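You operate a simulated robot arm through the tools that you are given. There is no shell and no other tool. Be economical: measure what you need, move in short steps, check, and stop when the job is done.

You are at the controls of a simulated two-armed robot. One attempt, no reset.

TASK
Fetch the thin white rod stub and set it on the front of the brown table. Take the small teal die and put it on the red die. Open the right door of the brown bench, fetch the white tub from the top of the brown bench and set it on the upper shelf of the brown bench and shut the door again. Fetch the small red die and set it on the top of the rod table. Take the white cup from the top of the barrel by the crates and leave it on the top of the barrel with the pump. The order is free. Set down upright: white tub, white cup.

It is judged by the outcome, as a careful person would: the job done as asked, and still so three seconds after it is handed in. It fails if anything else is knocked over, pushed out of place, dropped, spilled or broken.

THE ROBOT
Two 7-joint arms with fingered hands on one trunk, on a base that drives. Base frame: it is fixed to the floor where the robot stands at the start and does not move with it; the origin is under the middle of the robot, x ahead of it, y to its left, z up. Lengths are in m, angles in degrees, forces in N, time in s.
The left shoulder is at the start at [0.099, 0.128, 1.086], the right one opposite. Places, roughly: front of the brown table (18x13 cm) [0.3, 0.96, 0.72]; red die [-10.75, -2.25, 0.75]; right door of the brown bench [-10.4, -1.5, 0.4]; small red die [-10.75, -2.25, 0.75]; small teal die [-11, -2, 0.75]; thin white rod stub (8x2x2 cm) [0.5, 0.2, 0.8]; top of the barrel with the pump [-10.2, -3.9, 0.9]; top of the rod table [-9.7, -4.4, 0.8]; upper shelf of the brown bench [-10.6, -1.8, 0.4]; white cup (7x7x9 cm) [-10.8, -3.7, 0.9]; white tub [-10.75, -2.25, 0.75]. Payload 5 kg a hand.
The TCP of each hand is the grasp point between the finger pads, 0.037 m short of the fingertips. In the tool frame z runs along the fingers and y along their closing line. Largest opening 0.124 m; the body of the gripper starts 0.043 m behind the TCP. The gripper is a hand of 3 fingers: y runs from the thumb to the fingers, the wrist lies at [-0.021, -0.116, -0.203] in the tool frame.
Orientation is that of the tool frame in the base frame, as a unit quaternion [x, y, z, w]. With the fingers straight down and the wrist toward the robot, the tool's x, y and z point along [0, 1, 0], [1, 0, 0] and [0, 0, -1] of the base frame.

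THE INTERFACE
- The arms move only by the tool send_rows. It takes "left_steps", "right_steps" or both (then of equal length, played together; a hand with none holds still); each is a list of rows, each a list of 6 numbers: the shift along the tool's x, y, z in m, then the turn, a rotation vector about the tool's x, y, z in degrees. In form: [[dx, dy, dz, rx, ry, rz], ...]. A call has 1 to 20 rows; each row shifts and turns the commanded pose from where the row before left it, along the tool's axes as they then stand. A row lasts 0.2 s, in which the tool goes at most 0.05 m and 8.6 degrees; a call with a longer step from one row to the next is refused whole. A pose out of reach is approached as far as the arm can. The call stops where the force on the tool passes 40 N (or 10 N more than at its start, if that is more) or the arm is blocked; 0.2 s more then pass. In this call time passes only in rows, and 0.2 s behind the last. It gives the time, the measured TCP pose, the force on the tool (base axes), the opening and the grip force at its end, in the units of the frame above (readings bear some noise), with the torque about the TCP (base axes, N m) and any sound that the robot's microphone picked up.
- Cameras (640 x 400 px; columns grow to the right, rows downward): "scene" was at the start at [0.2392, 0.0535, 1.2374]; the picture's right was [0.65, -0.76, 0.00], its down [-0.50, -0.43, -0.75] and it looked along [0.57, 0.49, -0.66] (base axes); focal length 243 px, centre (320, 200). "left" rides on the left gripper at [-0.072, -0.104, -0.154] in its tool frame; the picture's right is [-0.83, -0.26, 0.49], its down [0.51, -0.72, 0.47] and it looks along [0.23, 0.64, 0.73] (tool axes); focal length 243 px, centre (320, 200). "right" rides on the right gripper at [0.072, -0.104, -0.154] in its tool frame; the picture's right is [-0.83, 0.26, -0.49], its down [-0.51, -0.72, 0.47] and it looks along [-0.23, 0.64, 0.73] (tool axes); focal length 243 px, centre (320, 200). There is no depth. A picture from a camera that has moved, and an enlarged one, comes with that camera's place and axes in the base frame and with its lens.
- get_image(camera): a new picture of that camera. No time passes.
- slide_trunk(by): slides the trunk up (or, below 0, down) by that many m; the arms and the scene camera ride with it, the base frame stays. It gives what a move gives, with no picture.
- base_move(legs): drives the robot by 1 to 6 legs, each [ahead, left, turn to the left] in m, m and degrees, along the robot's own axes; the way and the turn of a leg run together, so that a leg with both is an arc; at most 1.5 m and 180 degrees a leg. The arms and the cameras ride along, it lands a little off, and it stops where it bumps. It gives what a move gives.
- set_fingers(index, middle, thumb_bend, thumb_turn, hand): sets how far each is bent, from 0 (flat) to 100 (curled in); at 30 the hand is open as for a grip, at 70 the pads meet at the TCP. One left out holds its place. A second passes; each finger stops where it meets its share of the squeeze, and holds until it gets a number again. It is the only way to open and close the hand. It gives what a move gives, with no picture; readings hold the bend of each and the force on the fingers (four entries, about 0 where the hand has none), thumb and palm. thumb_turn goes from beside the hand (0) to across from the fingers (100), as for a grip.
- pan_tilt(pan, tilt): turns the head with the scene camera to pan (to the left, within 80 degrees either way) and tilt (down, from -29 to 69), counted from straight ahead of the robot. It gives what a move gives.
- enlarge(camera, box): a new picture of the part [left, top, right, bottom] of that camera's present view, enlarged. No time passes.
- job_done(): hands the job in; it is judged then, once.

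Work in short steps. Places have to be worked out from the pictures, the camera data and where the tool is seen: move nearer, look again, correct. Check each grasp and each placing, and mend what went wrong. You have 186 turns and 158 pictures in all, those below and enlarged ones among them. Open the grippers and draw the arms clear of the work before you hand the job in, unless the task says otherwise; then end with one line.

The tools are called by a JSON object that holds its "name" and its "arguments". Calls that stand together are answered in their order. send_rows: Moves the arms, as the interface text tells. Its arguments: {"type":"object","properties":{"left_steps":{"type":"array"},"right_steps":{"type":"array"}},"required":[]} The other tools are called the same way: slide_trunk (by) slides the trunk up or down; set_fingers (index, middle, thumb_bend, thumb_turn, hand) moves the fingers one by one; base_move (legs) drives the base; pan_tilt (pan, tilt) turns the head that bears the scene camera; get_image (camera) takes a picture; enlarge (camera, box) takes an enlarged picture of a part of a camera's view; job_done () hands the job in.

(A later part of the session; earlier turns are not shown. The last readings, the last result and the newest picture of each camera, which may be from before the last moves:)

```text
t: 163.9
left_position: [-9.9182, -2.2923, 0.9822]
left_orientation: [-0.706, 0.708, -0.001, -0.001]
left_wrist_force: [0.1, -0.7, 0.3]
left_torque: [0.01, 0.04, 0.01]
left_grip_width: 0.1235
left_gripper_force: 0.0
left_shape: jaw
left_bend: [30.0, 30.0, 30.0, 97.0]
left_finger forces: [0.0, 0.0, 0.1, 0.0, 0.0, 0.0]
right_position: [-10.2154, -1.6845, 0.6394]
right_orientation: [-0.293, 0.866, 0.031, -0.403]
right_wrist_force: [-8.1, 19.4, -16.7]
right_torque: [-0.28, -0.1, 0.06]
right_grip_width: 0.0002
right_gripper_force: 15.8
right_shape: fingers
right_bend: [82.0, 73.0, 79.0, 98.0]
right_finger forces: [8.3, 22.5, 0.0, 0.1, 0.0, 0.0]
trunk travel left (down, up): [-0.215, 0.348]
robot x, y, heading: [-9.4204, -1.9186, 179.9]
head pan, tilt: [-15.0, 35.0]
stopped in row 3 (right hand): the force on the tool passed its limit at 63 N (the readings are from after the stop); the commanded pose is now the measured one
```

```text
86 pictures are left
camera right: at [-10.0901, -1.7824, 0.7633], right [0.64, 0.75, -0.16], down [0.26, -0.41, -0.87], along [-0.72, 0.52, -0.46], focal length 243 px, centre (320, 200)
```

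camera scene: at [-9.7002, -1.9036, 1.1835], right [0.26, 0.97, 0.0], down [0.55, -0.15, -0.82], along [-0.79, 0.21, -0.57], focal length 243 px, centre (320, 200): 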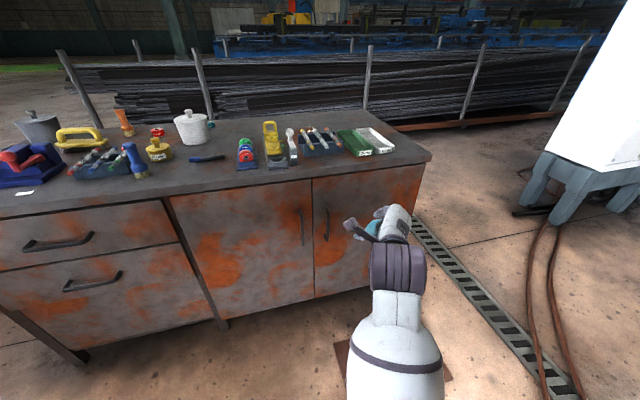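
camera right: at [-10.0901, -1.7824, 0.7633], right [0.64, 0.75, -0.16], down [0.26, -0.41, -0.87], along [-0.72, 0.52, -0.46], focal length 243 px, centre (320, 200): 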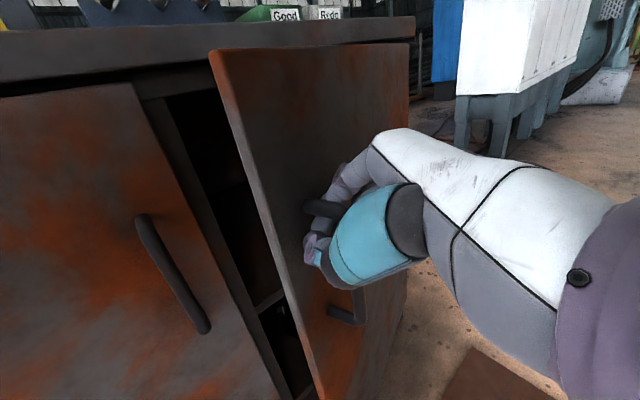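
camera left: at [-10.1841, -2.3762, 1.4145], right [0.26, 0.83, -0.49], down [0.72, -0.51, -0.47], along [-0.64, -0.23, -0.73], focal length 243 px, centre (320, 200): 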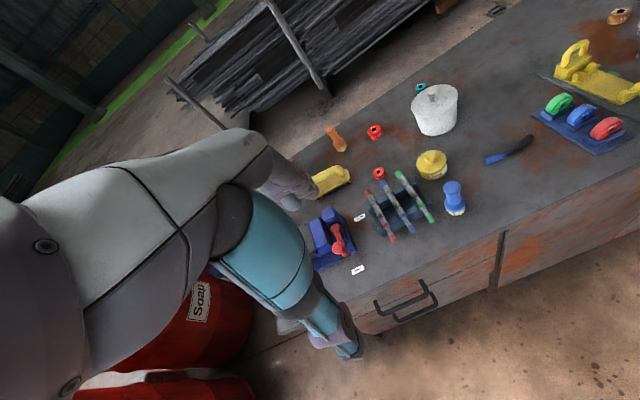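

The pull was too quick and the hand slid up the handle. I re-centre (down and +y), then pull slower along the arc.

{"name": "send_rows", "arguments": {"right_steps": [[-0.01, 0.002, 0.0055, 0, 0, 0], [-0.01, 0.002, 0.0055, 0, 0, 0], [-0.0075, -0.003, -0.0089, 1.0, 0.43, -1.0], [-0.0075, -0.003, -0.0089, 1.0, 0.43, -1.0], [-0.0075, -0.003, -0.0089, 1.0, 0.43, -1.0], [-0.0075, -0.003, -0.0089, 1.0, 0.43, -1.0], [-0.0075, -0.003, -0.0089, 1.0, 0.43, -1.0], [-0.0075, -0.003, -0.0089, 1.0, 0.43, -1.0], [-0.0075, -0.003, -0.0089, 1.0, 0.43, -1.0], [-0.0075, -0.003, -0.0089, 1.0, 0.43, -1.0], [-0.0075, -0.003, -0.0089, 1.0, 0.43, -1.0], [-0.0075, -0.003, -0.0089, 1.0, 0.43, -1.0]]}}

{"name": "get_image", "arguments": {"camera": "scene"}}

```text
t: 164.8
left_position: [-9.9195, -2.2922, 0.9785]
left_orientation: [-0.706, 0.709, -0.001, 0.001]
left_wrist_force: [0.1, 0.6, 1.6]
left_torque: [0.07, 0.02, 0.01]
left_grip_width: 0.124
left_gripper_force: 0.1
left_shape: jaw
left_bend: [30.0, 30.0, 30.0, 97.0]
left_finger forces: [0.0, 0.1, 0.0, 0.0, 0.0, 0.1]
right_position: [-10.2193, -1.6846, 0.6409]
right_orientation: [-0.299, 0.856, 0.014, -0.422]
right_wrist_force: [-7.4, 19.0, -26.0]
right_torque: [-0.16, -0.32, -0.03]
right_grip_width: 0.0
right_gripper_force: 28.3
right_shape: fingers
right_bend: [82.0, 74.0, 79.0, 99.0]
right_finger forces: [37.8, 18.5, 0.0, 0.0, 0.0, 0.0]
trunk travel left (down, up): [-0.215, 0.348]
robot x, y, heading: [-9.4159, -1.9238, 179.5]
head pan, tilt: [-15.0, 35.0]
stopped in row 4 (right hand): the force on the tool passed its limit at 48 N (the readings are from after the stop); the commanded pose is now the measured one
```

```text
85 pictures are left
camera scene: at [-9.7026, -1.8999, 1.18], right [0.26, 0.96, 0.0], down [0.55, -0.15, -0.82], along [-0.79, 0.21, -0.57], focal length 243 px, centre (320, 200)
```

scene: 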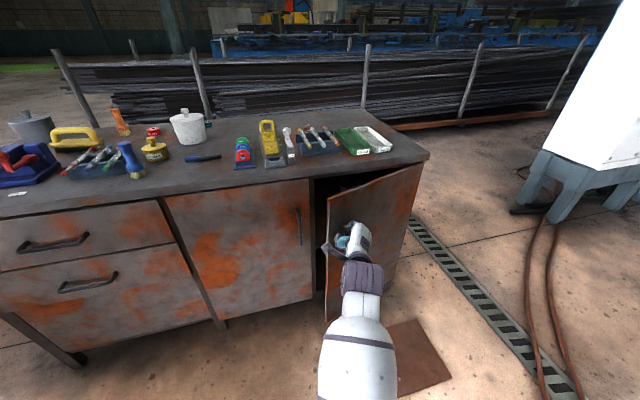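

The grip is jammed at the handle's top. The door is ajar ~15°, so I release, back off, and will push the door from its inner edge instead.

{"name": "set_fingers", "arguments": {"hand": "right", "index": 45, "middle": 45, "thumb_bend": 45}}

{"name": "send_rows", "arguments": {"right_steps": [[-0.014, -0.015, -0.022, 0, 0, 0], [-0.014, -0.015, -0.022, 0, 0, 0], [-0.014, -0.015, -0.022, 0, 0, 0], [-0.014, -0.015, -0.022, 0, 0, 0]]}}

{"name": "get_image", "arguments": {"camera": "right"}}

{"name": "get_image", "arguments": {"camera": "scene"}}

```text
t: 165.8
left_position: [-9.9162, -2.2931, 0.9804]
left_orientation: [-0.706, 0.708, -0.001, 0.0]
left_wrist_force: [-0.1, 0.3, 0.7]
left_torque: [-0.01, 0.02, 0.0]
left_grip_width: 0.1239
left_gripper_force: 0.2
left_shape: jaw
left_bend: [30.0, 30.0, 30.0, 97.0]
left_finger forces: [0.0, 0.1, 0.0, 0.0, 0.0, 0.0]
right_position: [-10.2173, -1.6876, 0.647]
right_orientation: [-0.301, 0.853, 0.016, -0.427]
right_wrist_force: [-0.8, -0.3, -0.6]
right_torque: [0.03, -0.03, 0.03]
right_grip_width: 0.0826
right_gripper_force: 0.1
right_shape: fingers
right_bend: [45.0, 45.0, 45.0, 98.0]
right_finger forces: [0.0, 0.0, 0.1, 0.0, 0.0, 0.1]
trunk travel left (down, up): [-0.215, 0.348]
robot x, y, heading: [-9.4131, -1.9227, 179.7]
head pan, tilt: [-15.0, 35.0]
```

```text
t: 167.0
left_position: [-9.9166, -2.2942, 0.9818]
left_orientation: [-0.706, 0.708, 0.0, 0.0]
left_wrist_force: [-0.7, 0.4, 0.1]
left_torque: [-0.02, -0.01, 0.01]
left_grip_width: 0.1238
left_gripper_force: 0.0
left_shape: jaw
left_bend: [30.0, 30.0, 30.0, 97.0]
left_finger forces: [0.0, 0.1, 0.0, 0.0, 0.0, 0.0]
right_position: [-10.1289, -1.6981, 0.6958]
right_orientation: [-0.291, 0.835, 0.013, -0.468]
right_wrist_force: [-0.2, 0.9, -0.4]
right_torque: [0.03, -0.02, 0.01]
right_grip_width: 0.0832
right_gripper_force: 0.0
right_shape: fingers
right_bend: [45.0, 45.0, 45.0, 98.0]
right_finger forces: [0.0, 0.0, 0.0, 0.0, 0.0, 0.0]
trunk travel left (down, up): [-0.215, 0.348]
robot x, y, heading: [-9.4145, -1.9249, 179.8]
head pan, tilt: [-15.0, 35.0]
stopped in row 4 (right hand): the arm was blocked; the commanded pose is now the measured one
```

```text
84 pictures are left
camera right: at [-9.9853, -1.7826, 0.8068], right [0.59, 0.75, -0.29], down [0.17, -0.47, -0.87], along [-0.79, 0.46, -0.4], focal length 243 px, centre (320, 200)
```

right: 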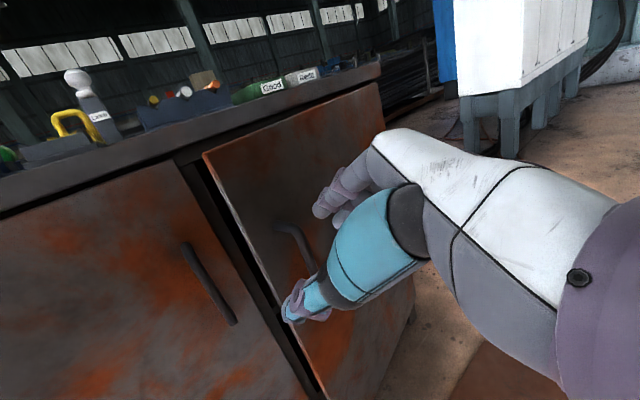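

```text
83 pictures are left
camera scene: at [-9.7005, -1.9014, 1.1822], right [0.26, 0.97, 0.0], down [0.55, -0.15, -0.82], along [-0.79, 0.21, -0.57], focal length 243 px, centre (320, 200)
```

scene: 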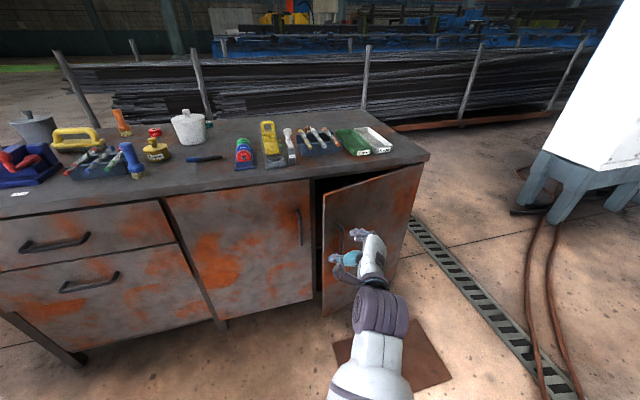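

The arm hits its own limit when pulled close in this pose; so I'll re-grip the handle and pull with the base instead. First, re-approach the handle.

{"name": "send_rows", "arguments": {"right_steps": [[-0.004, 0.009, 0.035, 0, 0, 0], [-0.004, 0.009, 0.035, 0, 0, 0], [-0.004, 0.009, 0.035, 0, 0, 0], [-0.002, 0.0045, 0.0175, 0, 0, 0], [-0.001, 0.003, 0.012, 0, 0, 0]]}}

{"name": "get_image", "arguments": {"camera": "right"}}

```text
t: 168.2
left_position: [-9.9167, -2.2934, 0.9796]
left_orientation: [-0.706, 0.708, 0.0, 0.0]
left_wrist_force: [-0.5, 0.0, -0.4]
left_torque: [0.0, -0.04, -0.01]
left_grip_width: 0.1238
left_gripper_force: 0.0
left_shape: jaw
left_bend: [30.0, 30.0, 30.0, 97.0]
left_finger forces: [0.0, 0.0, 0.1, 0.1, 0.0, 0.0]
right_position: [-10.242, -1.6931, 0.6172]
right_orientation: [-0.292, 0.833, 0.015, -0.469]
right_wrist_force: [-0.2, 0.2, -0.1]
right_torque: [0.01, 0.0, -0.01]
right_grip_width: 0.0833
right_gripper_force: 0.1
right_shape: fingers
right_bend: [45.0, 45.0, 45.0, 97.0]
right_finger forces: [0.1, 0.0, 0.0, 0.1, 0.0, 0.0]
trunk travel left (down, up): [-0.215, 0.348]
robot x, y, heading: [-9.4197, -1.9251, 180.0]
head pan, tilt: [-15.0, 35.0]
```

```text
82 pictures are left
camera right: at [-10.1008, -1.7782, 0.7291], right [0.59, 0.75, -0.29], down [0.17, -0.46, -0.87], along [-0.79, 0.47, -0.4], focal length 243 px, centre (320, 200)
```

right: 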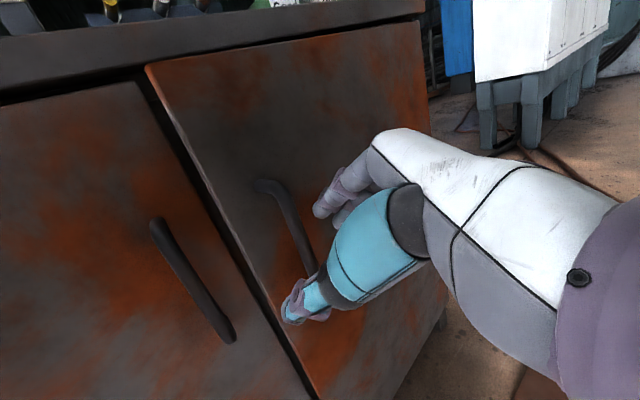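

The handle is still ~5 cm ahead; I continue toward -x until contact.

{"name": "send_rows", "arguments": {"right_steps": [[0.006, 0.0071, 0.0118, 0, 0, 0], [0.006, 0.0071, 0.0118, 0, 0, 0], [0.006, 0.0071, 0.0118, 0, 0, 0], [0.004, 0.0047, 0.0079, 0, 0, 0], [0.004, 0.0047, 0.0079, 0, 0, 0]]}}

{"name": "get_image", "arguments": {"camera": "right"}}

```text
t: 169.4
left_position: [-9.9171, -2.2947, 0.9807]
left_orientation: [-0.706, 0.708, 0.001, 0.0]
left_wrist_force: [-0.8, -0.2, 0.6]
left_torque: [-0.06, -0.03, 0.01]
left_grip_width: 0.1237
left_gripper_force: 0.0
left_shape: jaw
left_bend: [30.0, 30.0, 30.0, 97.0]
left_finger forces: [0.0, 0.0, 0.0, 0.1, 0.1, 0.0]
right_position: [-10.3103, -1.6941, 0.6181]
right_orientation: [-0.291, 0.834, 0.015, -0.469]
right_wrist_force: [0.6, -0.1, -1.5]
right_torque: [0.01, 0.02, 0.0]
right_grip_width: 0.0832
right_gripper_force: 0.1
right_shape: fingers
right_bend: [45.0, 45.0, 45.0, 97.0]
right_finger forces: [0.0, 0.1, 0.0, 0.0, 0.0, 0.0]
trunk travel left (down, up): [-0.215, 0.348]
robot x, y, heading: [-9.4172, -1.9253, 180.1]
head pan, tilt: [-15.0, 35.0]
```

```text
81 pictures are left
camera right: at [-10.1669, -1.7793, 0.7294], right [0.59, 0.75, -0.29], down [0.17, -0.46, -0.87], along [-0.79, 0.47, -0.4], focal length 243 px, centre (320, 200)
```

right: 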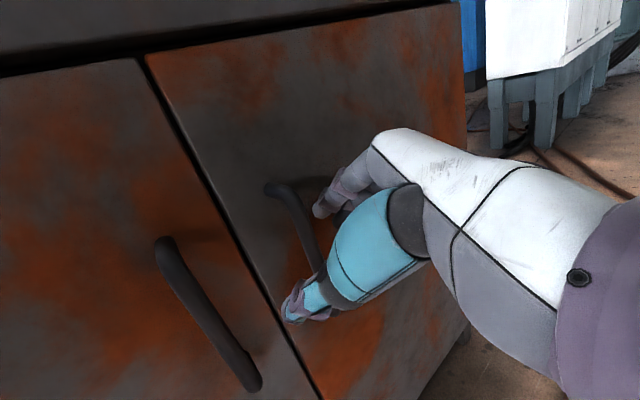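

The door swings shut by itself. I advance the last bit, and grip again.

{"name": "send_rows", "arguments": {"right_steps": [[0.004, 0.0047, 0.0079, 0, 0, 0], [0.002, 0.0024, 0.004, 0, 0, 0], [0.002, 0.0024, 0.004, 0, 0, 0]]}}

{"name": "set_fingers", "arguments": {"hand": "right", "index": 85, "middle": 85, "thumb_bend": 85}}

{"name": "get_image", "arguments": {"camera": "right"}}

```text
t: 170.0
left_position: [-9.9138, -2.2923, 0.9821]
left_orientation: [-0.704, 0.71, 0.002, 0.0]
left_wrist_force: [0.4, -0.5, -0.1]
left_torque: [0.02, 0.0, 0.01]
left_grip_width: 0.1239
left_gripper_force: 0.0
left_shape: jaw
left_bend: [30.0, 30.0, 30.0, 97.0]
left_finger forces: [0.1, 0.0, 0.1, 0.0, 0.1, 0.0]
right_position: [-10.3165, -1.6873, 0.6215]
right_orientation: [-0.287, 0.835, 0.019, -0.47]
right_wrist_force: [28.3, 2.4, 9.3]
right_torque: [0.16, 0.5, -0.72]
right_grip_width: 0.0726
right_gripper_force: 14.2
right_shape: fingers
right_bend: [52.0, 45.0, 45.0, 97.0]
right_finger forces: [28.5, 0.0, 0.1, 0.1, 0.0, 0.0]
trunk travel left (down, up): [-0.215, 0.348]
robot x, y, heading: [-9.4163, -1.9302, 179.5]
head pan, tilt: [-15.0, 35.0]
stopped in row 2 (right hand): the force on the tool passed its limit at 45 N (the readings are from after the stop); the commanded pose is now the measured one
```

```text
t: 171.0
left_position: [-9.918, -2.2929, 0.9781]
left_orientation: [-0.705, 0.709, 0.0, 0.001]
left_wrist_force: [-0.3, -0.9, -1.0]
left_torque: [0.02, -0.01, 0.03]
left_grip_width: 0.1239
left_gripper_force: 0.1
left_shape: jaw
left_bend: [30.0, 30.0, 30.0, 97.0]
left_finger forces: [0.0, 0.1, 0.0, 0.0, 0.0, 0.0]
right_position: [-10.321, -1.6928, 0.6133]
right_orientation: [-0.289, 0.836, 0.016, -0.467]
right_wrist_force: [-2.4, -6.0, -18.8]
right_torque: [0.34, -0.16, 0.14]
right_grip_width: 0.003
right_gripper_force: 26.9
right_shape: fingers
right_bend: [76.0, 76.0, 72.0, 96.0]
right_finger forces: [12.5, 13.8, 0.0, 0.1, 26.2, 0.0]
trunk travel left (down, up): [-0.215, 0.348]
robot x, y, heading: [-9.4162, -1.9233, 179.5]
head pan, tilt: [-15.0, 35.0]
```

```text
80 pictures are left
camera right: at [-10.1797, -1.7771, 0.727], right [0.6, 0.75, -0.28], down [0.17, -0.46, -0.87], along [-0.79, 0.47, -0.4], focal length 243 px, centre (320, 200)
```

right: 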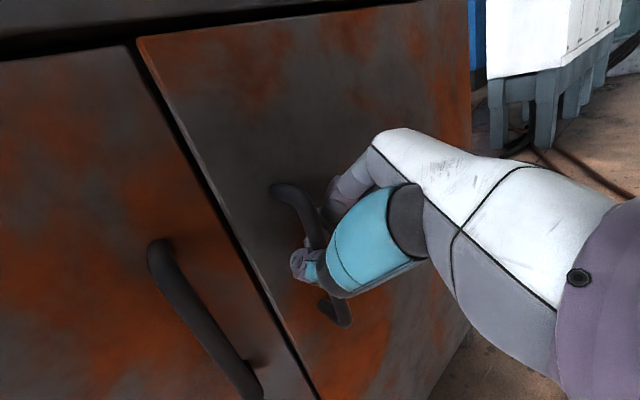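

Gripped. Now I pull with the base in an arc of small legs.

{"name": "base_move", "arguments": {"legs": [[-0.096, -0.01, 0], [-0.091, -0.03, 0], [-0.083, -0.048, 0]]}}

{"name": "get_image", "arguments": {"camera": "right"}}

{"name": "get_image", "arguments": {"camera": "scene"}}

```text
t: 172.2
left_position: [-9.8273, -2.2802, 0.9814]
left_orientation: [-0.704, 0.71, 0.0, 0.001]
left_wrist_force: [0.2, 0.8, 0.6]
left_torque: [-0.03, 0.04, 0.0]
left_grip_width: 0.1237
left_gripper_force: 0.0
left_shape: jaw
left_bend: [30.0, 30.0, 30.0, 97.0]
left_finger forces: [0.0, 0.0, 0.0, 0.0, 0.1, 0.0]
right_position: [-10.2268, -1.6685, 0.6146]
right_orientation: [-0.286, 0.837, 0.022, -0.465]
right_wrist_force: [-3.3, 5.7, -6.6]
right_torque: [0.32, 0.04, 0.05]
right_grip_width: 0.0
right_gripper_force: 9.8
right_shape: fingers
right_bend: [76.0, 77.0, 74.0, 96.0]
right_finger forces: [0.1, 20.6, 0.0, 0.0, 0.0, 0.1]
trunk travel left (down, up): [-0.215, 0.348]
robot x, y, heading: [-9.3206, -1.9135, 179.7]
head pan, tilt: [-15.0, 35.0]
stopped in leg 1: the force on the tool passed its limit at 43 N (the readings are from after the stop); the commanded pose is now the measured one
```

```text
79 pictures are left
camera right: at [-10.0856, -1.7571, 0.7269], right [0.61, 0.75, -0.28], down [0.16, -0.46, -0.87], along [-0.78, 0.48, -0.4], focal length 243 px, centre (320, 200)
```

right: 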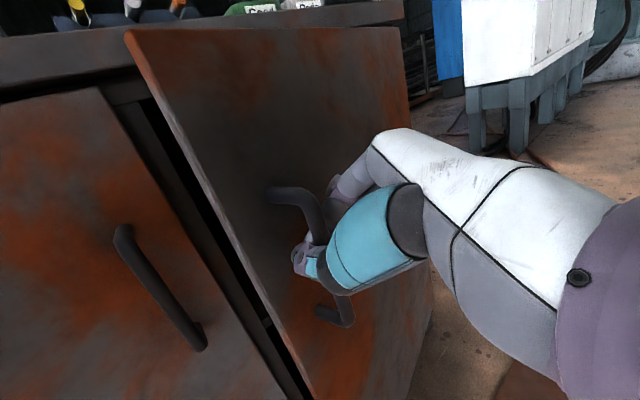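

```text
78 pictures are left
camera scene: at [-9.6082, -1.8887, 1.1815], right [0.27, 0.96, 0.0], down [0.55, -0.15, -0.82], along [-0.79, 0.22, -0.57], focal length 243 px, centre (320, 200)
```

scene: 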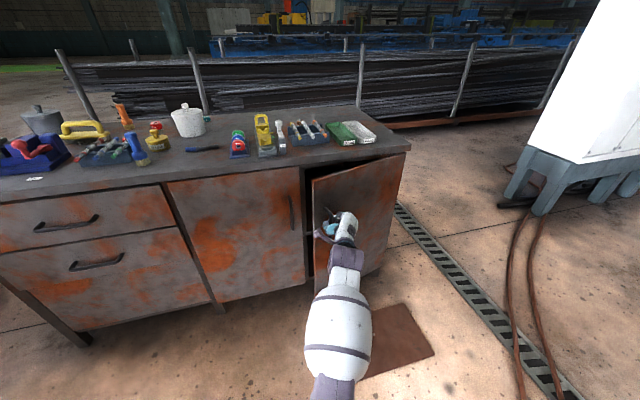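

The door opened to ~12° again with little residual force; I continue with short legs, each with a small left turn to follow the door.

{"name": "base_move", "arguments": {"legs": [[-0.03, -0.02, 2], [-0.03, -0.02, 2], [-0.03, -0.02, 2]]}}

{"name": "get_image", "arguments": {"camera": "right"}}

```text
t: 173.1
left_position: [-9.8019, -2.2757, 0.9803]
left_orientation: [0.71, -0.704, 0.001, -0.001]
left_wrist_force: [0.0, 0.2, 0.0]
left_torque: [-0.03, 0.03, 0.02]
left_grip_width: 0.1237
left_gripper_force: 0.0
left_shape: jaw
left_bend: [30.0, 30.0, 30.0, 97.0]
left_finger forces: [0.0, 0.0, 0.1, 0.0, 0.0, 0.0]
right_position: [-10.2119, -1.6628, 0.615]
right_orientation: [-0.29, 0.836, 0.023, -0.465]
right_wrist_force: [-3.3, 8.1, -10.3]
right_torque: [0.35, -0.03, 0.0]
right_grip_width: 0.0
right_gripper_force: 11.2
right_shape: fingers
right_bend: [76.0, 76.0, 75.0, 96.0]
right_finger forces: [0.0, 21.3, 0.0, 0.1, 0.0, 0.0]
trunk travel left (down, up): [-0.215, 0.348]
robot x, y, heading: [-9.3072, -1.9031, -179.5]
head pan, tilt: [-15.0, 35.0]
stopped in leg 1: the force on the tool passed its limit at 44 N (the readings are from after the stop); the commanded pose is now the measured one
```

```text
77 pictures are left
camera right: at [-10.0705, -1.7508, 0.7268], right [0.6, 0.75, -0.27], down [0.17, -0.45, -0.88], along [-0.78, 0.48, -0.4], focal length 243 px, centre (320, 200)
```

right: 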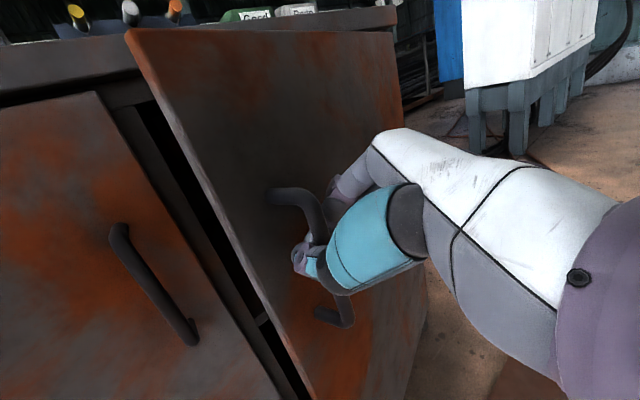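

Little by little it works; now I use the arm for a slow, even pull along the arc.

{"name": "send_rows", "arguments": {"right_steps": [[-0.0054, -0.002, -0.0084, 0.92, 0.37, -0.68], [-0.0054, -0.002, -0.0084, 0.92, 0.37, -0.68], [-0.0054, -0.002, -0.0084, 0.92, 0.37, -0.68], [-0.0054, -0.002, -0.0084, 0.92, 0.37, -0.68], [-0.0054, -0.002, -0.0084, 0.92, 0.37, -0.68], [-0.0054, -0.002, -0.0084, 0.92, 0.37, -0.68], [-0.0054, -0.002, -0.0084, 0.92, 0.37, -0.68], [-0.0054, -0.002, -0.0084, 0.92, 0.37, -0.68]]}}

{"name": "get_image", "arguments": {"camera": "right"}}

```text
t: 174.1
left_position: [-9.8049, -2.275, 0.9806]
left_orientation: [0.711, -0.704, 0.002, -0.002]
left_wrist_force: [0.3, -0.8, -0.2]
left_torque: [0.03, 0.02, 0.0]
left_grip_width: 0.1241
left_gripper_force: 0.1
left_shape: jaw
left_bend: [30.0, 30.0, 30.0, 97.0]
left_finger forces: [0.1, 0.0, 0.0, 0.0, 0.1, 0.0]
right_position: [-10.1721, -1.6446, 0.6157]
right_orientation: [-0.323, 0.824, 0.005, -0.465]
right_wrist_force: [-12.2, 20.2, -10.0]
right_torque: [0.51, 0.04, -0.18]
right_grip_width: 0.0
right_gripper_force: 13.6
right_shape: fingers
right_bend: [76.0, 76.0, 75.0, 96.0]
right_finger forces: [0.1, 27.2, 0.1, 0.1, 0.0, 0.0]
trunk travel left (down, up): [-0.215, 0.348]
robot x, y, heading: [-9.3084, -1.8981, -179.6]
head pan, tilt: [-15.0, 35.0]
stopped in row 5 (right hand): the force on the tool passed its limit at 41 N (the readings are from after the stop); the commanded pose is now the measured one
```

```text
76 pictures are left
camera right: at [-10.0248, -1.7204, 0.7269], right [0.54, 0.8, -0.27], down [0.2, -0.43, -0.88], along [-0.82, 0.42, -0.39], focal length 243 px, centre (320, 200)
```

right: 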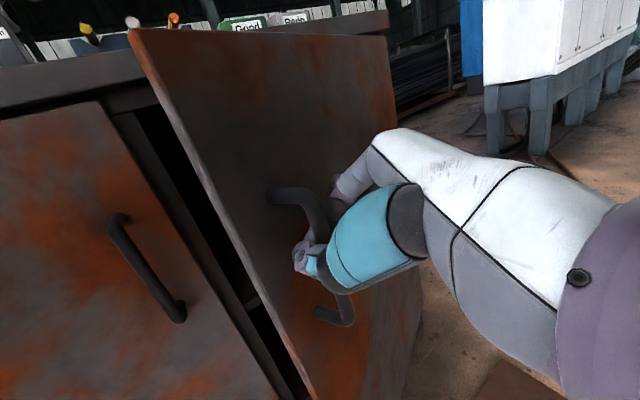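

Door is now at ~20°. I test whether it stays by itself: open the fingers a little only, and look.

{"name": "set_fingers", "arguments": {"hand": "right", "index": 58, "middle": 58, "thumb_bend": 52}}

{"name": "get_image", "arguments": {"camera": "right"}}

{"name": "send_rows", "arguments": {"right_steps": [[0, 0, 0, 0, 0, 0], [0, 0, 0, 0, 0, 0], [0, 0, 0, 0, 0, 0], [0, 0, 0, 0, 0, 0], [0, 0, 0, 0, 0, 0]]}}

{"name": "get_image", "arguments": {"camera": "right"}}

```text
t: 175.1
left_position: [-9.8036, -2.2768, 0.9794]
left_orientation: [0.711, -0.704, 0.0, -0.001]
left_wrist_force: [0.2, 0.2, 0.3]
left_torque: [0.03, -0.03, 0.02]
left_grip_width: 0.1241
left_gripper_force: 0.1
left_shape: jaw
left_bend: [30.0, 30.0, 30.0, 97.0]
left_finger forces: [0.1, 0.0, 0.1, 0.0, 0.1, 0.1]
right_position: [-10.172, -1.6485, 0.6195]
right_orientation: [-0.326, 0.823, 0.005, -0.466]
right_wrist_force: [-0.9, 0.4, -0.1]
right_torque: [0.05, 0.0, 0.0]
right_grip_width: 0.0529
right_gripper_force: 0.0
right_shape: fingers
right_bend: [57.0, 57.0, 52.0, 97.0]
right_finger forces: [0.1, 0.1, 0.0, 0.0, 0.0, 0.0]
trunk travel left (down, up): [-0.215, 0.348]
robot x, y, heading: [-9.3048, -1.9004, -179.8]
head pan, tilt: [-15.0, 35.0]
```

```text
75 pictures are left
camera right: at [-10.0244, -1.7248, 0.7292], right [0.53, 0.8, -0.28], down [0.2, -0.44, -0.88], along [-0.82, 0.41, -0.39], focal length 243 px, centre (320, 200)
```

right: 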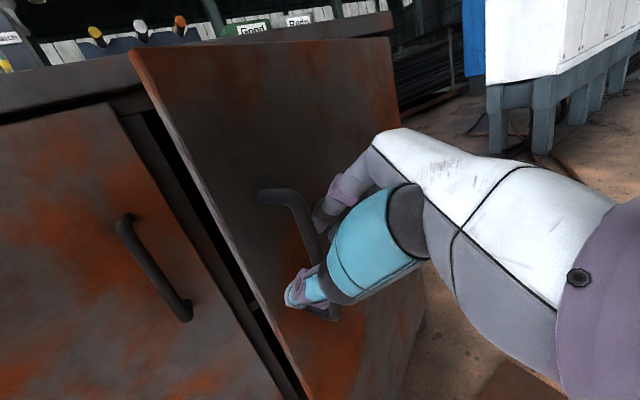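

```text
t: 176.3
left_position: [-9.8032, -2.2771, 0.9806]
left_orientation: [0.71, -0.704, 0.0, -0.002]
left_wrist_force: [-0.3, 0.1, 0.5]
left_torque: [0.03, 0.01, -0.03]
left_grip_width: 0.1238
left_gripper_force: 0.1
left_shape: jaw
left_bend: [30.0, 30.0, 30.0, 97.0]
left_finger forces: [0.0, 0.0, 0.1, 0.0, 0.1, 0.0]
right_position: [-10.1729, -1.6488, 0.6191]
right_orientation: [-0.326, 0.823, 0.004, -0.466]
right_wrist_force: [-0.4, 0.9, 0.3]
right_torque: [0.05, -0.01, -0.04]
right_grip_width: 0.0531
right_gripper_force: 0.0
right_shape: fingers
right_bend: [57.0, 57.0, 52.0, 97.0]
right_finger forces: [0.0, 0.0, 0.0, 0.0, 0.0, 0.0]
trunk travel left (down, up): [-0.215, 0.348]
robot x, y, heading: [-9.3082, -1.9025, -179.4]
head pan, tilt: [-15.0, 35.0]
```

```text
74 pictures are left
camera right: at [-10.0243, -1.7248, 0.7293], right [0.53, 0.8, -0.28], down [0.2, -0.44, -0.88], along [-0.82, 0.41, -0.39], focal length 243 px, centre (320, 200)
```

right: 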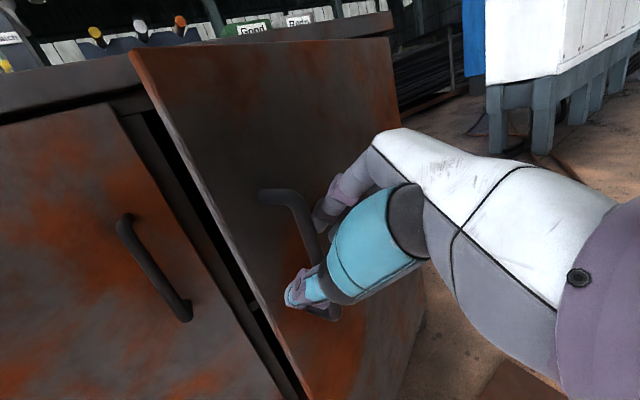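

The door stays open on its own at ~20°. I withdraw the hand, move it left of the door's free edge, and close the fingers to use as a pusher.

{"name": "send_rows", "arguments": {"right_steps": [[0, 0, -0.015, 0, 0, 0], [0, 0, -0.03, 0, 0, 0], [0, 0, -0.045, 0, 0, 0], [0.0237, -0.0344, 0.013, 0, 0, 0], [0.0237, -0.0344, 0.013, 0, 0, 0], [0.0237, -0.0344, 0.013, 0, 0, 0], [0.0237, -0.0344, 0.013, 0, 0, 0]]}}

{"name": "set_fingers", "arguments": {"hand": "right", "index": 68, "middle": 68, "thumb_bend": 68}}

{"name": "get_image", "arguments": {"camera": "right"}}

{"name": "get_image", "arguments": {"camera": "scene"}}

```text
t: 177.9
left_position: [-9.803, -2.2774, 0.9807]
left_orientation: [0.71, -0.705, 0.001, -0.001]
left_wrist_force: [0.1, 0.7, -0.2]
left_torque: [-0.02, 0.0, 0.0]
left_grip_width: 0.1238
left_gripper_force: 0.0
left_shape: jaw
left_bend: [30.0, 30.0, 30.0, 97.0]
left_finger forces: [0.1, 0.0, 0.0, 0.0, 0.0, 0.1]
right_position: [-10.1066, -1.8021, 0.6769]
right_orientation: [-0.324, 0.82, 0.002, -0.471]
right_wrist_force: [0.1, 0.3, -0.3]
right_torque: [0.03, -0.01, 0.01]
right_grip_width: 0.0541
right_gripper_force: 0.0
right_shape: fingers
right_bend: [57.0, 57.0, 52.0, 98.0]
right_finger forces: [0.0, 0.0, 0.0, 0.1, 0.1, 0.0]
trunk travel left (down, up): [-0.215, 0.348]
robot x, y, heading: [-9.3041, -1.9024, -179.5]
head pan, tilt: [-15.0, 35.0]
```

```text
t: 178.9
left_position: [-9.8037, -2.2771, 0.9803]
left_orientation: [0.711, -0.703, 0.0, -0.001]
left_wrist_force: [0.1, -0.5, -0.4]
left_torque: [0.01, -0.01, -0.03]
left_grip_width: 0.124
left_gripper_force: 0.1
left_shape: jaw
left_bend: [30.0, 30.0, 30.0, 97.0]
left_finger forces: [0.1, 0.1, 0.0, 0.1, 0.0, 0.1]
right_position: [-10.1075, -1.8013, 0.676]
right_orientation: [-0.324, 0.821, 0.003, -0.471]
right_wrist_force: [0.2, 0.9, -0.9]
right_torque: [0.01, 0.0, -0.02]
right_grip_width: 0.0132
right_gripper_force: 0.1
right_shape: fingers
right_bend: [68.0, 68.0, 68.0, 98.0]
right_finger forces: [0.1, 0.0, 0.0, 0.0, 0.0, 0.1]
trunk travel left (down, up): [-0.215, 0.348]
robot x, y, heading: [-9.3102, -1.9003, -179.6]
head pan, tilt: [-15.0, 35.0]
```

```text
73 pictures are left
camera right: at [-9.9574, -1.8762, 0.7856], right [0.53, 0.8, -0.28], down [0.19, -0.44, -0.88], along [-0.83, 0.41, -0.39], focal length 243 px, centre (320, 200)
```

right: 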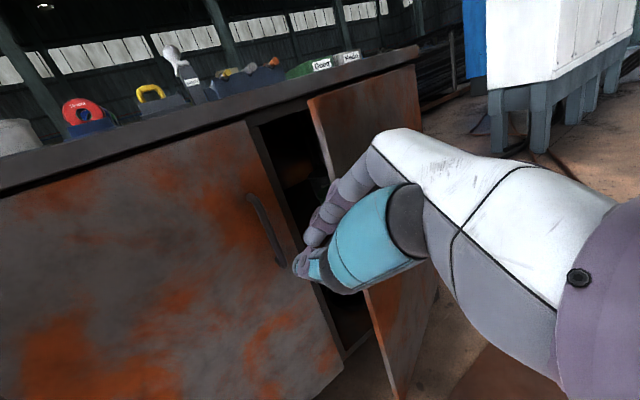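

```text
72 pictures are left
camera scene: at [-9.5915, -1.8816, 1.182], right [0.25, 0.97, 0.0], down [0.56, -0.14, -0.82], along [-0.79, 0.2, -0.57], focal length 243 px, centre (320, 200)
```

scene: 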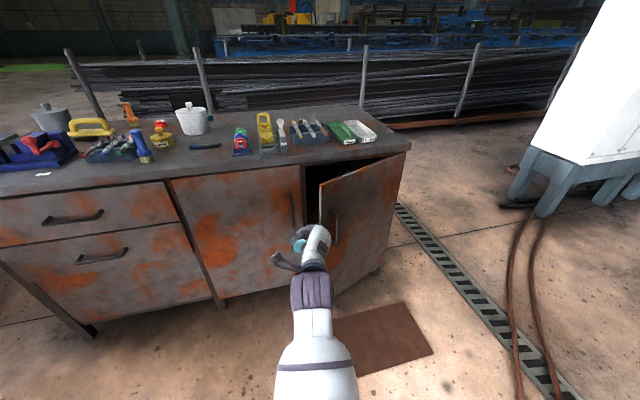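

The door edge is near [-10.25,-1.72], gap ~11 cm. I insert the closed fingers above the handles' height (z≈0.725) into the gap, then sweep +y/+x to push the door open.

{"name": "send_rows", "arguments": {"right_steps": [[0.0153, 0.023, 0.0188, 0, 0, 0], [0.0153, 0.023, 0.0188, 0, 0, 0], [0.0153, 0.023, 0.0188, 0, 0, 0], [0.0153, 0.023, 0.0188, 0, 0, 0], [0.0153, 0.023, 0.0188, 0, 0, 0], [0.0153, 0.023, 0.0188, 0, 0, 0]]}}

{"name": "get_image", "arguments": {"camera": "right"}}

```text
t: 180.2
left_position: [-9.8008, -2.2807, 0.9798]
left_orientation: [0.712, -0.702, 0.0, -0.001]
left_wrist_force: [0.5, -0.1, 1.3]
left_torque: [-0.04, 0.03, 0.01]
left_grip_width: 0.1238
left_gripper_force: 0.1
left_shape: jaw
left_bend: [30.0, 30.0, 30.0, 97.0]
left_finger forces: [0.0, 0.1, 0.1, 0.0, 0.0, 0.1]
right_position: [-10.2591, -1.7931, 0.7062]
right_orientation: [-0.331, 0.822, -0.004, -0.464]
right_wrist_force: [4.2, -14.3, -0.2]
right_torque: [0.23, 0.1, -0.27]
right_grip_width: 0.0129
right_gripper_force: 7.1
right_shape: fingers
right_bend: [68.0, 70.0, 68.0, 98.0]
right_finger forces: [0.0, 15.0, 0.1, 0.0, 0.0, 0.0]
trunk travel left (down, up): [-0.215, 0.348]
robot x, y, heading: [-9.3049, -1.9, -179.3]
head pan, tilt: [-15.0, 35.0]
stopped in row 6 (right hand): the force on the tool passed its limit at 46 N (the readings are from after the stop); the commanded pose is now the measured one
```

```text
71 pictures are left
camera right: at [-10.109, -1.8658, 0.8181], right [0.52, 0.81, -0.28], down [0.21, -0.44, -0.87], along [-0.83, 0.4, -0.4], focal length 243 px, centre (320, 200)
```

right: 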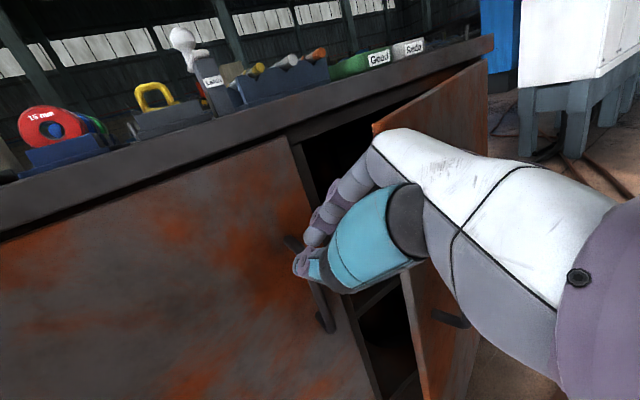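

A finger touches the free edge from the inner-left side. I push further +y with slight insertion.

{"name": "send_rows", "arguments": {"right_steps": [[-0.0047, 0.0121, 0.0003, 0, 0, 0], [-0.0047, 0.0121, 0.0003, 0, 0, 0], [-0.0047, 0.0121, 0.0003, 0, 0, 0], [-0.0047, 0.0121, 0.0003, 0, 0, 0], [-0.0047, 0.0121, 0.0003, 0, 0, 0], [-0.0047, 0.0121, 0.0003, 0, 0, 0]]}}

{"name": "get_image", "arguments": {"camera": "right"}}

```text
t: 180.6
left_position: [-9.799, -2.2821, 0.9797]
left_orientation: [0.714, -0.7, 0.0, 0.0]
left_wrist_force: [0.3, 0.0, -0.7]
left_torque: [-0.04, -0.02, 0.01]
left_grip_width: 0.1238
left_gripper_force: 0.1
left_shape: jaw
left_bend: [30.0, 30.0, 30.0, 97.0]
left_finger forces: [0.1, 0.1, 0.0, 0.0, 0.0, 0.0]
right_position: [-10.2627, -1.7947, 0.7068]
right_orientation: [-0.334, 0.82, -0.007, -0.465]
right_wrist_force: [4.8, -16.1, 0.3]
right_torque: [0.41, 0.09, -0.42]
right_grip_width: 0.0125
right_gripper_force: 9.3
right_shape: fingers
right_bend: [68.0, 70.0, 68.0, 98.0]
right_finger forces: [0.0, 17.7, 0.1, 0.1, 0.1, 0.0]
trunk travel left (down, up): [-0.215, 0.348]
robot x, y, heading: [-9.3071, -1.9002, -179.0]
head pan, tilt: [-15.0, 35.0]
stopped in row 1 (right hand): the force on the tool passed its limit at 45 N (the readings are from after the stop); the commanded pose is now the measured one
```

```text
70 pictures are left
camera right: at [-10.1126, -1.8654, 0.8183], right [0.51, 0.81, -0.28], down [0.22, -0.44, -0.87], along [-0.83, 0.39, -0.4], focal length 243 px, centre (320, 200)
```

right: 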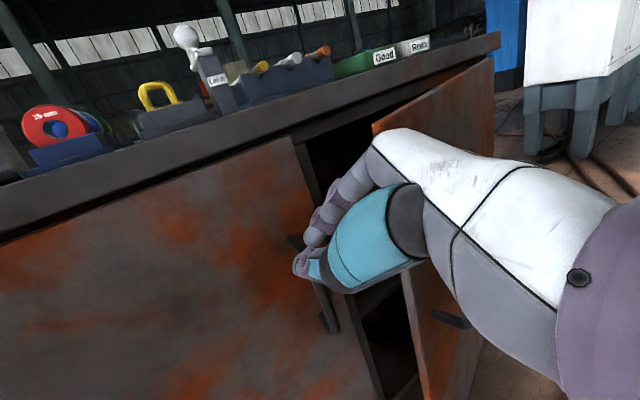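

The hand is too thick for the gap. I back off a little and extend index and middle flat so only the fingers reach behind the door.

{"name": "send_rows", "arguments": {"right_steps": [[0.006, -0.01, -0.025, 0, 0, 0], [0.006, -0.01, -0.035, 0, 0, 0], [0, 0, -0.03, 0, 0, 0]]}}

{"name": "set_fingers", "arguments": {"hand": "right", "index": 8, "middle": 8, "thumb_bend": 80}}

{"name": "get_image", "arguments": {"camera": "right"}}

{"name": "enlarge", "arguments": {"camera": "scene", "box": [220, 150, 412, 270]}}

```text
t: 181.3
left_position: [-9.8015, -2.2817, 0.9789]
left_orientation: [0.712, -0.702, 0.001, -0.001]
left_wrist_force: [0.2, -0.2, -0.3]
left_torque: [0.0, 0.03, -0.01]
left_grip_width: 0.1241
left_gripper_force: 0.1
left_shape: jaw
left_bend: [30.0, 30.0, 30.0, 97.0]
left_finger forces: [0.0, 0.1, 0.0, 0.1, 0.1, 0.0]
right_position: [-10.1872, -1.782, 0.76]
right_orientation: [-0.332, 0.821, -0.006, -0.464]
right_wrist_force: [-0.7, -1.0, -0.7]
right_torque: [-0.02, 0.01, 0.01]
right_grip_width: 0.0128
right_gripper_force: 0.1
right_shape: fingers
right_bend: [68.0, 68.0, 68.0, 98.0]
right_finger forces: [0.1, 0.1, 0.1, 0.1, 0.0, 0.0]
trunk travel left (down, up): [-0.215, 0.348]
robot x, y, heading: [-9.3076, -1.9017, -179.3]
head pan, tilt: [-15.0, 35.0]
```

```text
t: 182.3
left_position: [-9.8006, -2.2829, 0.9808]
left_orientation: [0.714, -0.701, 0.001, -0.001]
left_wrist_force: [-0.1, 0.2, 0.7]
left_torque: [-0.01, 0.0, -0.03]
left_grip_width: 0.124
left_gripper_force: 0.1
left_shape: jaw
left_bend: [30.0, 30.0, 30.0, 97.0]
left_finger forces: [0.0, 0.0, 0.0, 0.0, 0.1, 0.0]
right_position: [-10.1888, -1.7846, 0.7602]
right_orientation: [-0.333, 0.821, -0.005, -0.464]
right_wrist_force: [5.9, -17.2, -2.6]
right_torque: [-0.13, -0.12, 0.43]
right_grip_width: 0.0832
right_gripper_force: 9.0
right_shape: fingers
right_bend: [8.0, 49.0, 80.0, 98.0]
right_finger forces: [0.0, 18.0, 0.0, 0.0, 0.1, 0.1]
trunk travel left (down, up): [-0.215, 0.348]
robot x, y, heading: [-9.3051, -1.9047, -179.0]
head pan, tilt: [-15.0, 35.0]
```

```text
69 pictures are left
camera right: at [-10.0378, -1.8568, 0.873], right [0.52, 0.81, -0.28], down [0.22, -0.44, -0.87], along [-0.83, 0.39, -0.4], focal length 243 px, centre (320, 200)
```

right: 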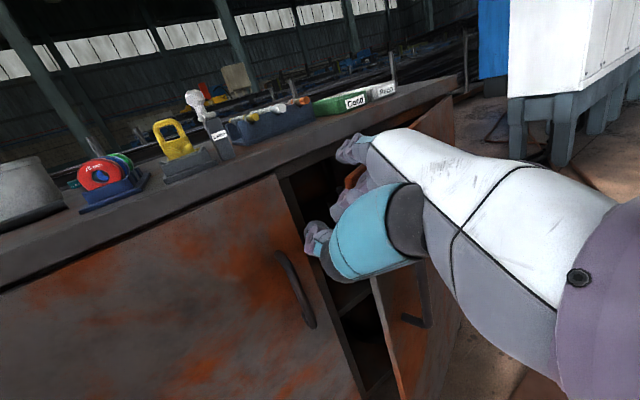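

```text
3.33 times, centred on (316, 210) of scene
camera zoom: at [-9.591, -1.886, 1.1816], right [0.24, 0.97, 0.0], down [0.56, -0.14, -0.82], along [-0.79, 0.2, -0.57], focal length 812 px, centre (333, 167)
```

zoom: 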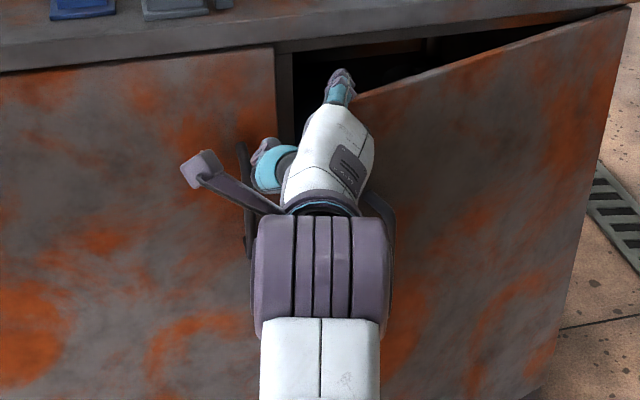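

The extended index reaches into the gap at the door's top corner. I curl the middle away, insert the index deeper, and hook to the right.

{"name": "set_fingers", "arguments": {"hand": "right", "middle": 85}}

{"name": "send_rows", "arguments": {"right_steps": [[-0.0005, 0.0077, 0.021, 0, 0, 0], [-0.0005, 0.0077, 0.021, 0, 0, 0], [-0.0081, 0.0117, -0.0046, 0, 0, 0], [-0.0081, 0.0117, -0.0046, 0, 0, 0]]}}

{"name": "get_image", "arguments": {"camera": "right"}}

{"name": "enlarge", "arguments": {"camera": "scene", "box": [220, 150, 412, 270]}}

```text
t: 183.3
left_position: [-9.7991, -2.2807, 0.9817]
left_orientation: [0.713, -0.701, 0.0, -0.001]
left_wrist_force: [0.9, 0.1, -0.5]
left_torque: [-0.01, 0.02, -0.02]
left_grip_width: 0.1239
left_gripper_force: 0.0
left_shape: jaw
left_bend: [30.0, 30.0, 30.0, 97.0]
left_finger forces: [0.1, 0.0, 0.0, 0.0, 0.1, 0.0]
right_position: [-10.1883, -1.7827, 0.7604]
right_orientation: [-0.334, 0.821, -0.006, -0.464]
right_wrist_force: [-0.6, -0.3, 0.4]
right_torque: [0.02, 0.01, -0.01]
right_grip_width: 0.0829
right_gripper_force: 0.1
right_shape: fingers
right_bend: [8.0, 85.0, 80.0, 98.0]
right_finger forces: [0.0, 0.0, 0.1, 0.1, 0.0, 0.0]
trunk travel left (down, up): [-0.215, 0.348]
robot x, y, heading: [-9.3104, -1.9007, -179.1]
head pan, tilt: [-15.0, 35.0]
```

```text
t: 184.3
left_position: [-9.7963, -2.287, 0.9799]
left_orientation: [0.714, -0.7, -0.001, -0.001]
left_wrist_force: [0.2, -0.3, 0.3]
left_torque: [-0.02, -0.01, -0.05]
left_grip_width: 0.1239
left_gripper_force: 0.1
left_shape: jaw
left_bend: [30.0, 30.0, 30.0, 97.0]
left_finger forces: [0.0, 0.1, 0.1, 0.0, 0.0, 0.0]
right_position: [-10.2265, -1.7628, 0.7408]
right_orientation: [-0.336, 0.819, -0.007, -0.466]
right_wrist_force: [13.4, -32.1, 4.9]
right_torque: [0.42, 0.08, -0.56]
right_grip_width: 0.0831
right_gripper_force: 16.2
right_shape: fingers
right_bend: [8.0, 85.0, 80.0, 98.0]
right_finger forces: [0.0, 32.5, 0.0, 0.1, 0.0, 0.0]
trunk travel left (down, up): [-0.215, 0.348]
robot x, y, heading: [-9.3076, -1.9002, -178.9]
head pan, tilt: [-15.0, 35.0]
```

```text
67 pictures are left
camera right: at [-10.0762, -1.8332, 0.8537], right [0.51, 0.81, -0.28], down [0.22, -0.44, -0.87], along [-0.83, 0.39, -0.4], focal length 243 px, centre (320, 200)
```

right: 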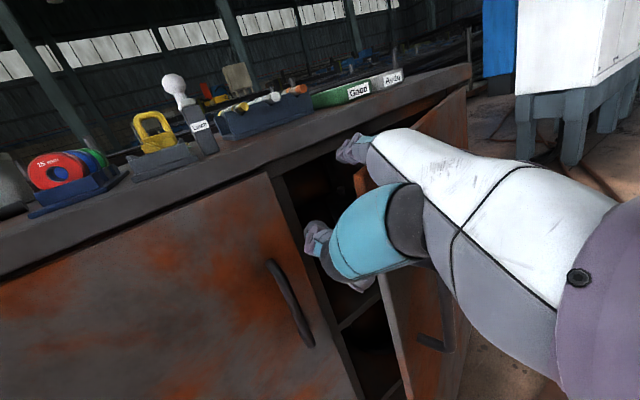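

```text
3.33 times, centred on (316, 210) of scene
camera zoom: at [-9.5892, -1.8891, 1.1821], right [0.24, 0.97, 0.0], down [0.56, -0.14, -0.82], along [-0.8, 0.2, -0.57], focal length 812 px, centre (333, 167)
```

zoom: 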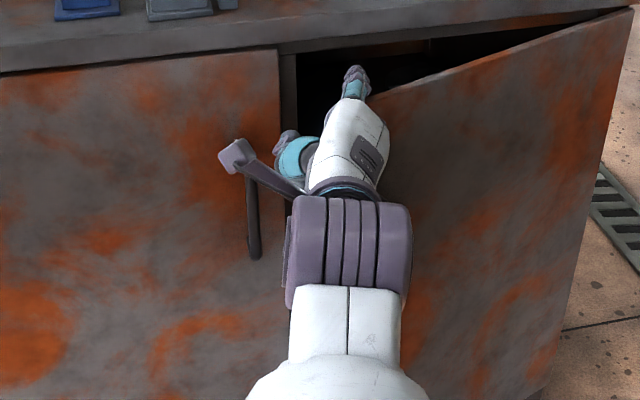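

I shift left and deeper by 3 cm, then extend the middle finger too so both sit behind the door.

{"name": "send_rows", "arguments": {"right_steps": [[0.016, -0.0234, 0.0093, 0, 0, 0], [0.0062, 0.0094, 0.0134, 0, 0, 0], [0.0062, 0.0094, 0.0134, 0, 0, 0]]}}

{"name": "set_fingers", "arguments": {"hand": "right", "middle": 8}}

{"name": "get_image", "arguments": {"camera": "right"}}

{"name": "enlarge", "arguments": {"camera": "scene", "box": [220, 150, 412, 270]}}

```text
t: 185.2
left_position: [-9.8004, -2.2822, 0.9817]
left_orientation: [0.713, -0.701, 0.0, -0.001]
left_wrist_force: [0.9, -0.8, 0.3]
left_torque: [0.04, -0.02, 0.03]
left_grip_width: 0.1238
left_gripper_force: 0.0
left_shape: jaw
left_bend: [30.0, 30.0, 30.0, 97.0]
left_finger forces: [0.1, 0.0, 0.1, 0.0, 0.0, 0.0]
right_position: [-10.2636, -1.7843, 0.7391]
right_orientation: [-0.333, 0.821, -0.006, -0.465]
right_wrist_force: [-1.0, -0.9, 2.2]
right_torque: [0.19, 0.08, 0.02]
right_grip_width: 0.084
right_gripper_force: 1.1
right_shape: fingers
right_bend: [8.0, 85.0, 80.0, 98.0]
right_finger forces: [2.8, 0.0, 0.1, 0.0, 0.0, 0.0]
trunk travel left (down, up): [-0.215, 0.348]
robot x, y, heading: [-9.3064, -1.8995, -179.2]
head pan, tilt: [-15.0, 35.0]
```

```text
t: 186.2
left_position: [-9.7994, -2.2825, 0.9796]
left_orientation: [0.713, -0.702, 0.0, -0.001]
left_wrist_force: [-0.3, 0.5, 0.3]
left_torque: [0.02, 0.02, -0.03]
left_grip_width: 0.1239
left_gripper_force: 0.1
left_shape: jaw
left_bend: [30.0, 30.0, 30.0, 97.0]
left_finger forces: [0.1, 0.0, 0.1, 0.1, 0.0, 0.1]
right_position: [-10.263, -1.7876, 0.7404]
right_orientation: [-0.334, 0.82, -0.006, -0.464]
right_wrist_force: [2.3, -18.2, 4.4]
right_torque: [0.35, -0.04, 0.84]
right_grip_width: 0.0848
right_gripper_force: 12.3
right_shape: fingers
right_bend: [7.0, 63.0, 80.0, 98.0]
right_finger forces: [6.9, 17.6, 0.1, 0.0, 0.0, 0.0]
trunk travel left (down, up): [-0.215, 0.348]
robot x, y, heading: [-9.3097, -1.9028, -179.4]
head pan, tilt: [-15.0, 35.0]
```

```text
65 pictures are left
camera right: at [-10.1128, -1.8592, 0.8521], right [0.51, 0.81, -0.28], down [0.22, -0.44, -0.87], along [-0.83, 0.39, -0.4], focal length 243 px, centre (320, 200)
```

right: 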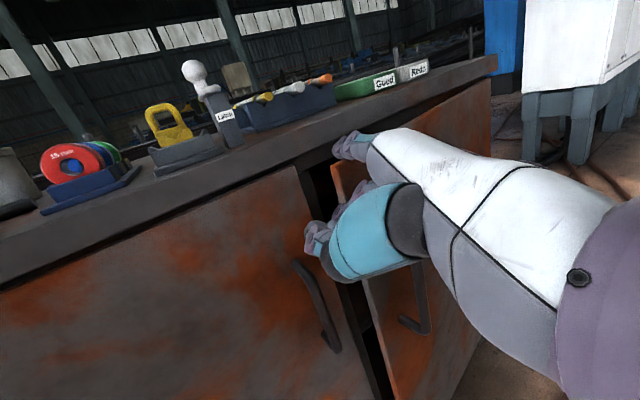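

```text
3.33 times, centred on (316, 210) of scene
camera zoom: at [-9.5904, -1.8863, 1.1818], right [0.24, 0.97, 0.0], down [0.56, -0.14, -0.82], along [-0.8, 0.2, -0.57], focal length 812 px, centre (333, 167)
```

zoom: 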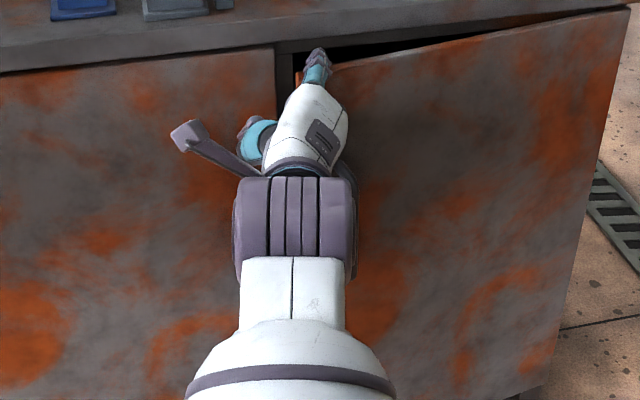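

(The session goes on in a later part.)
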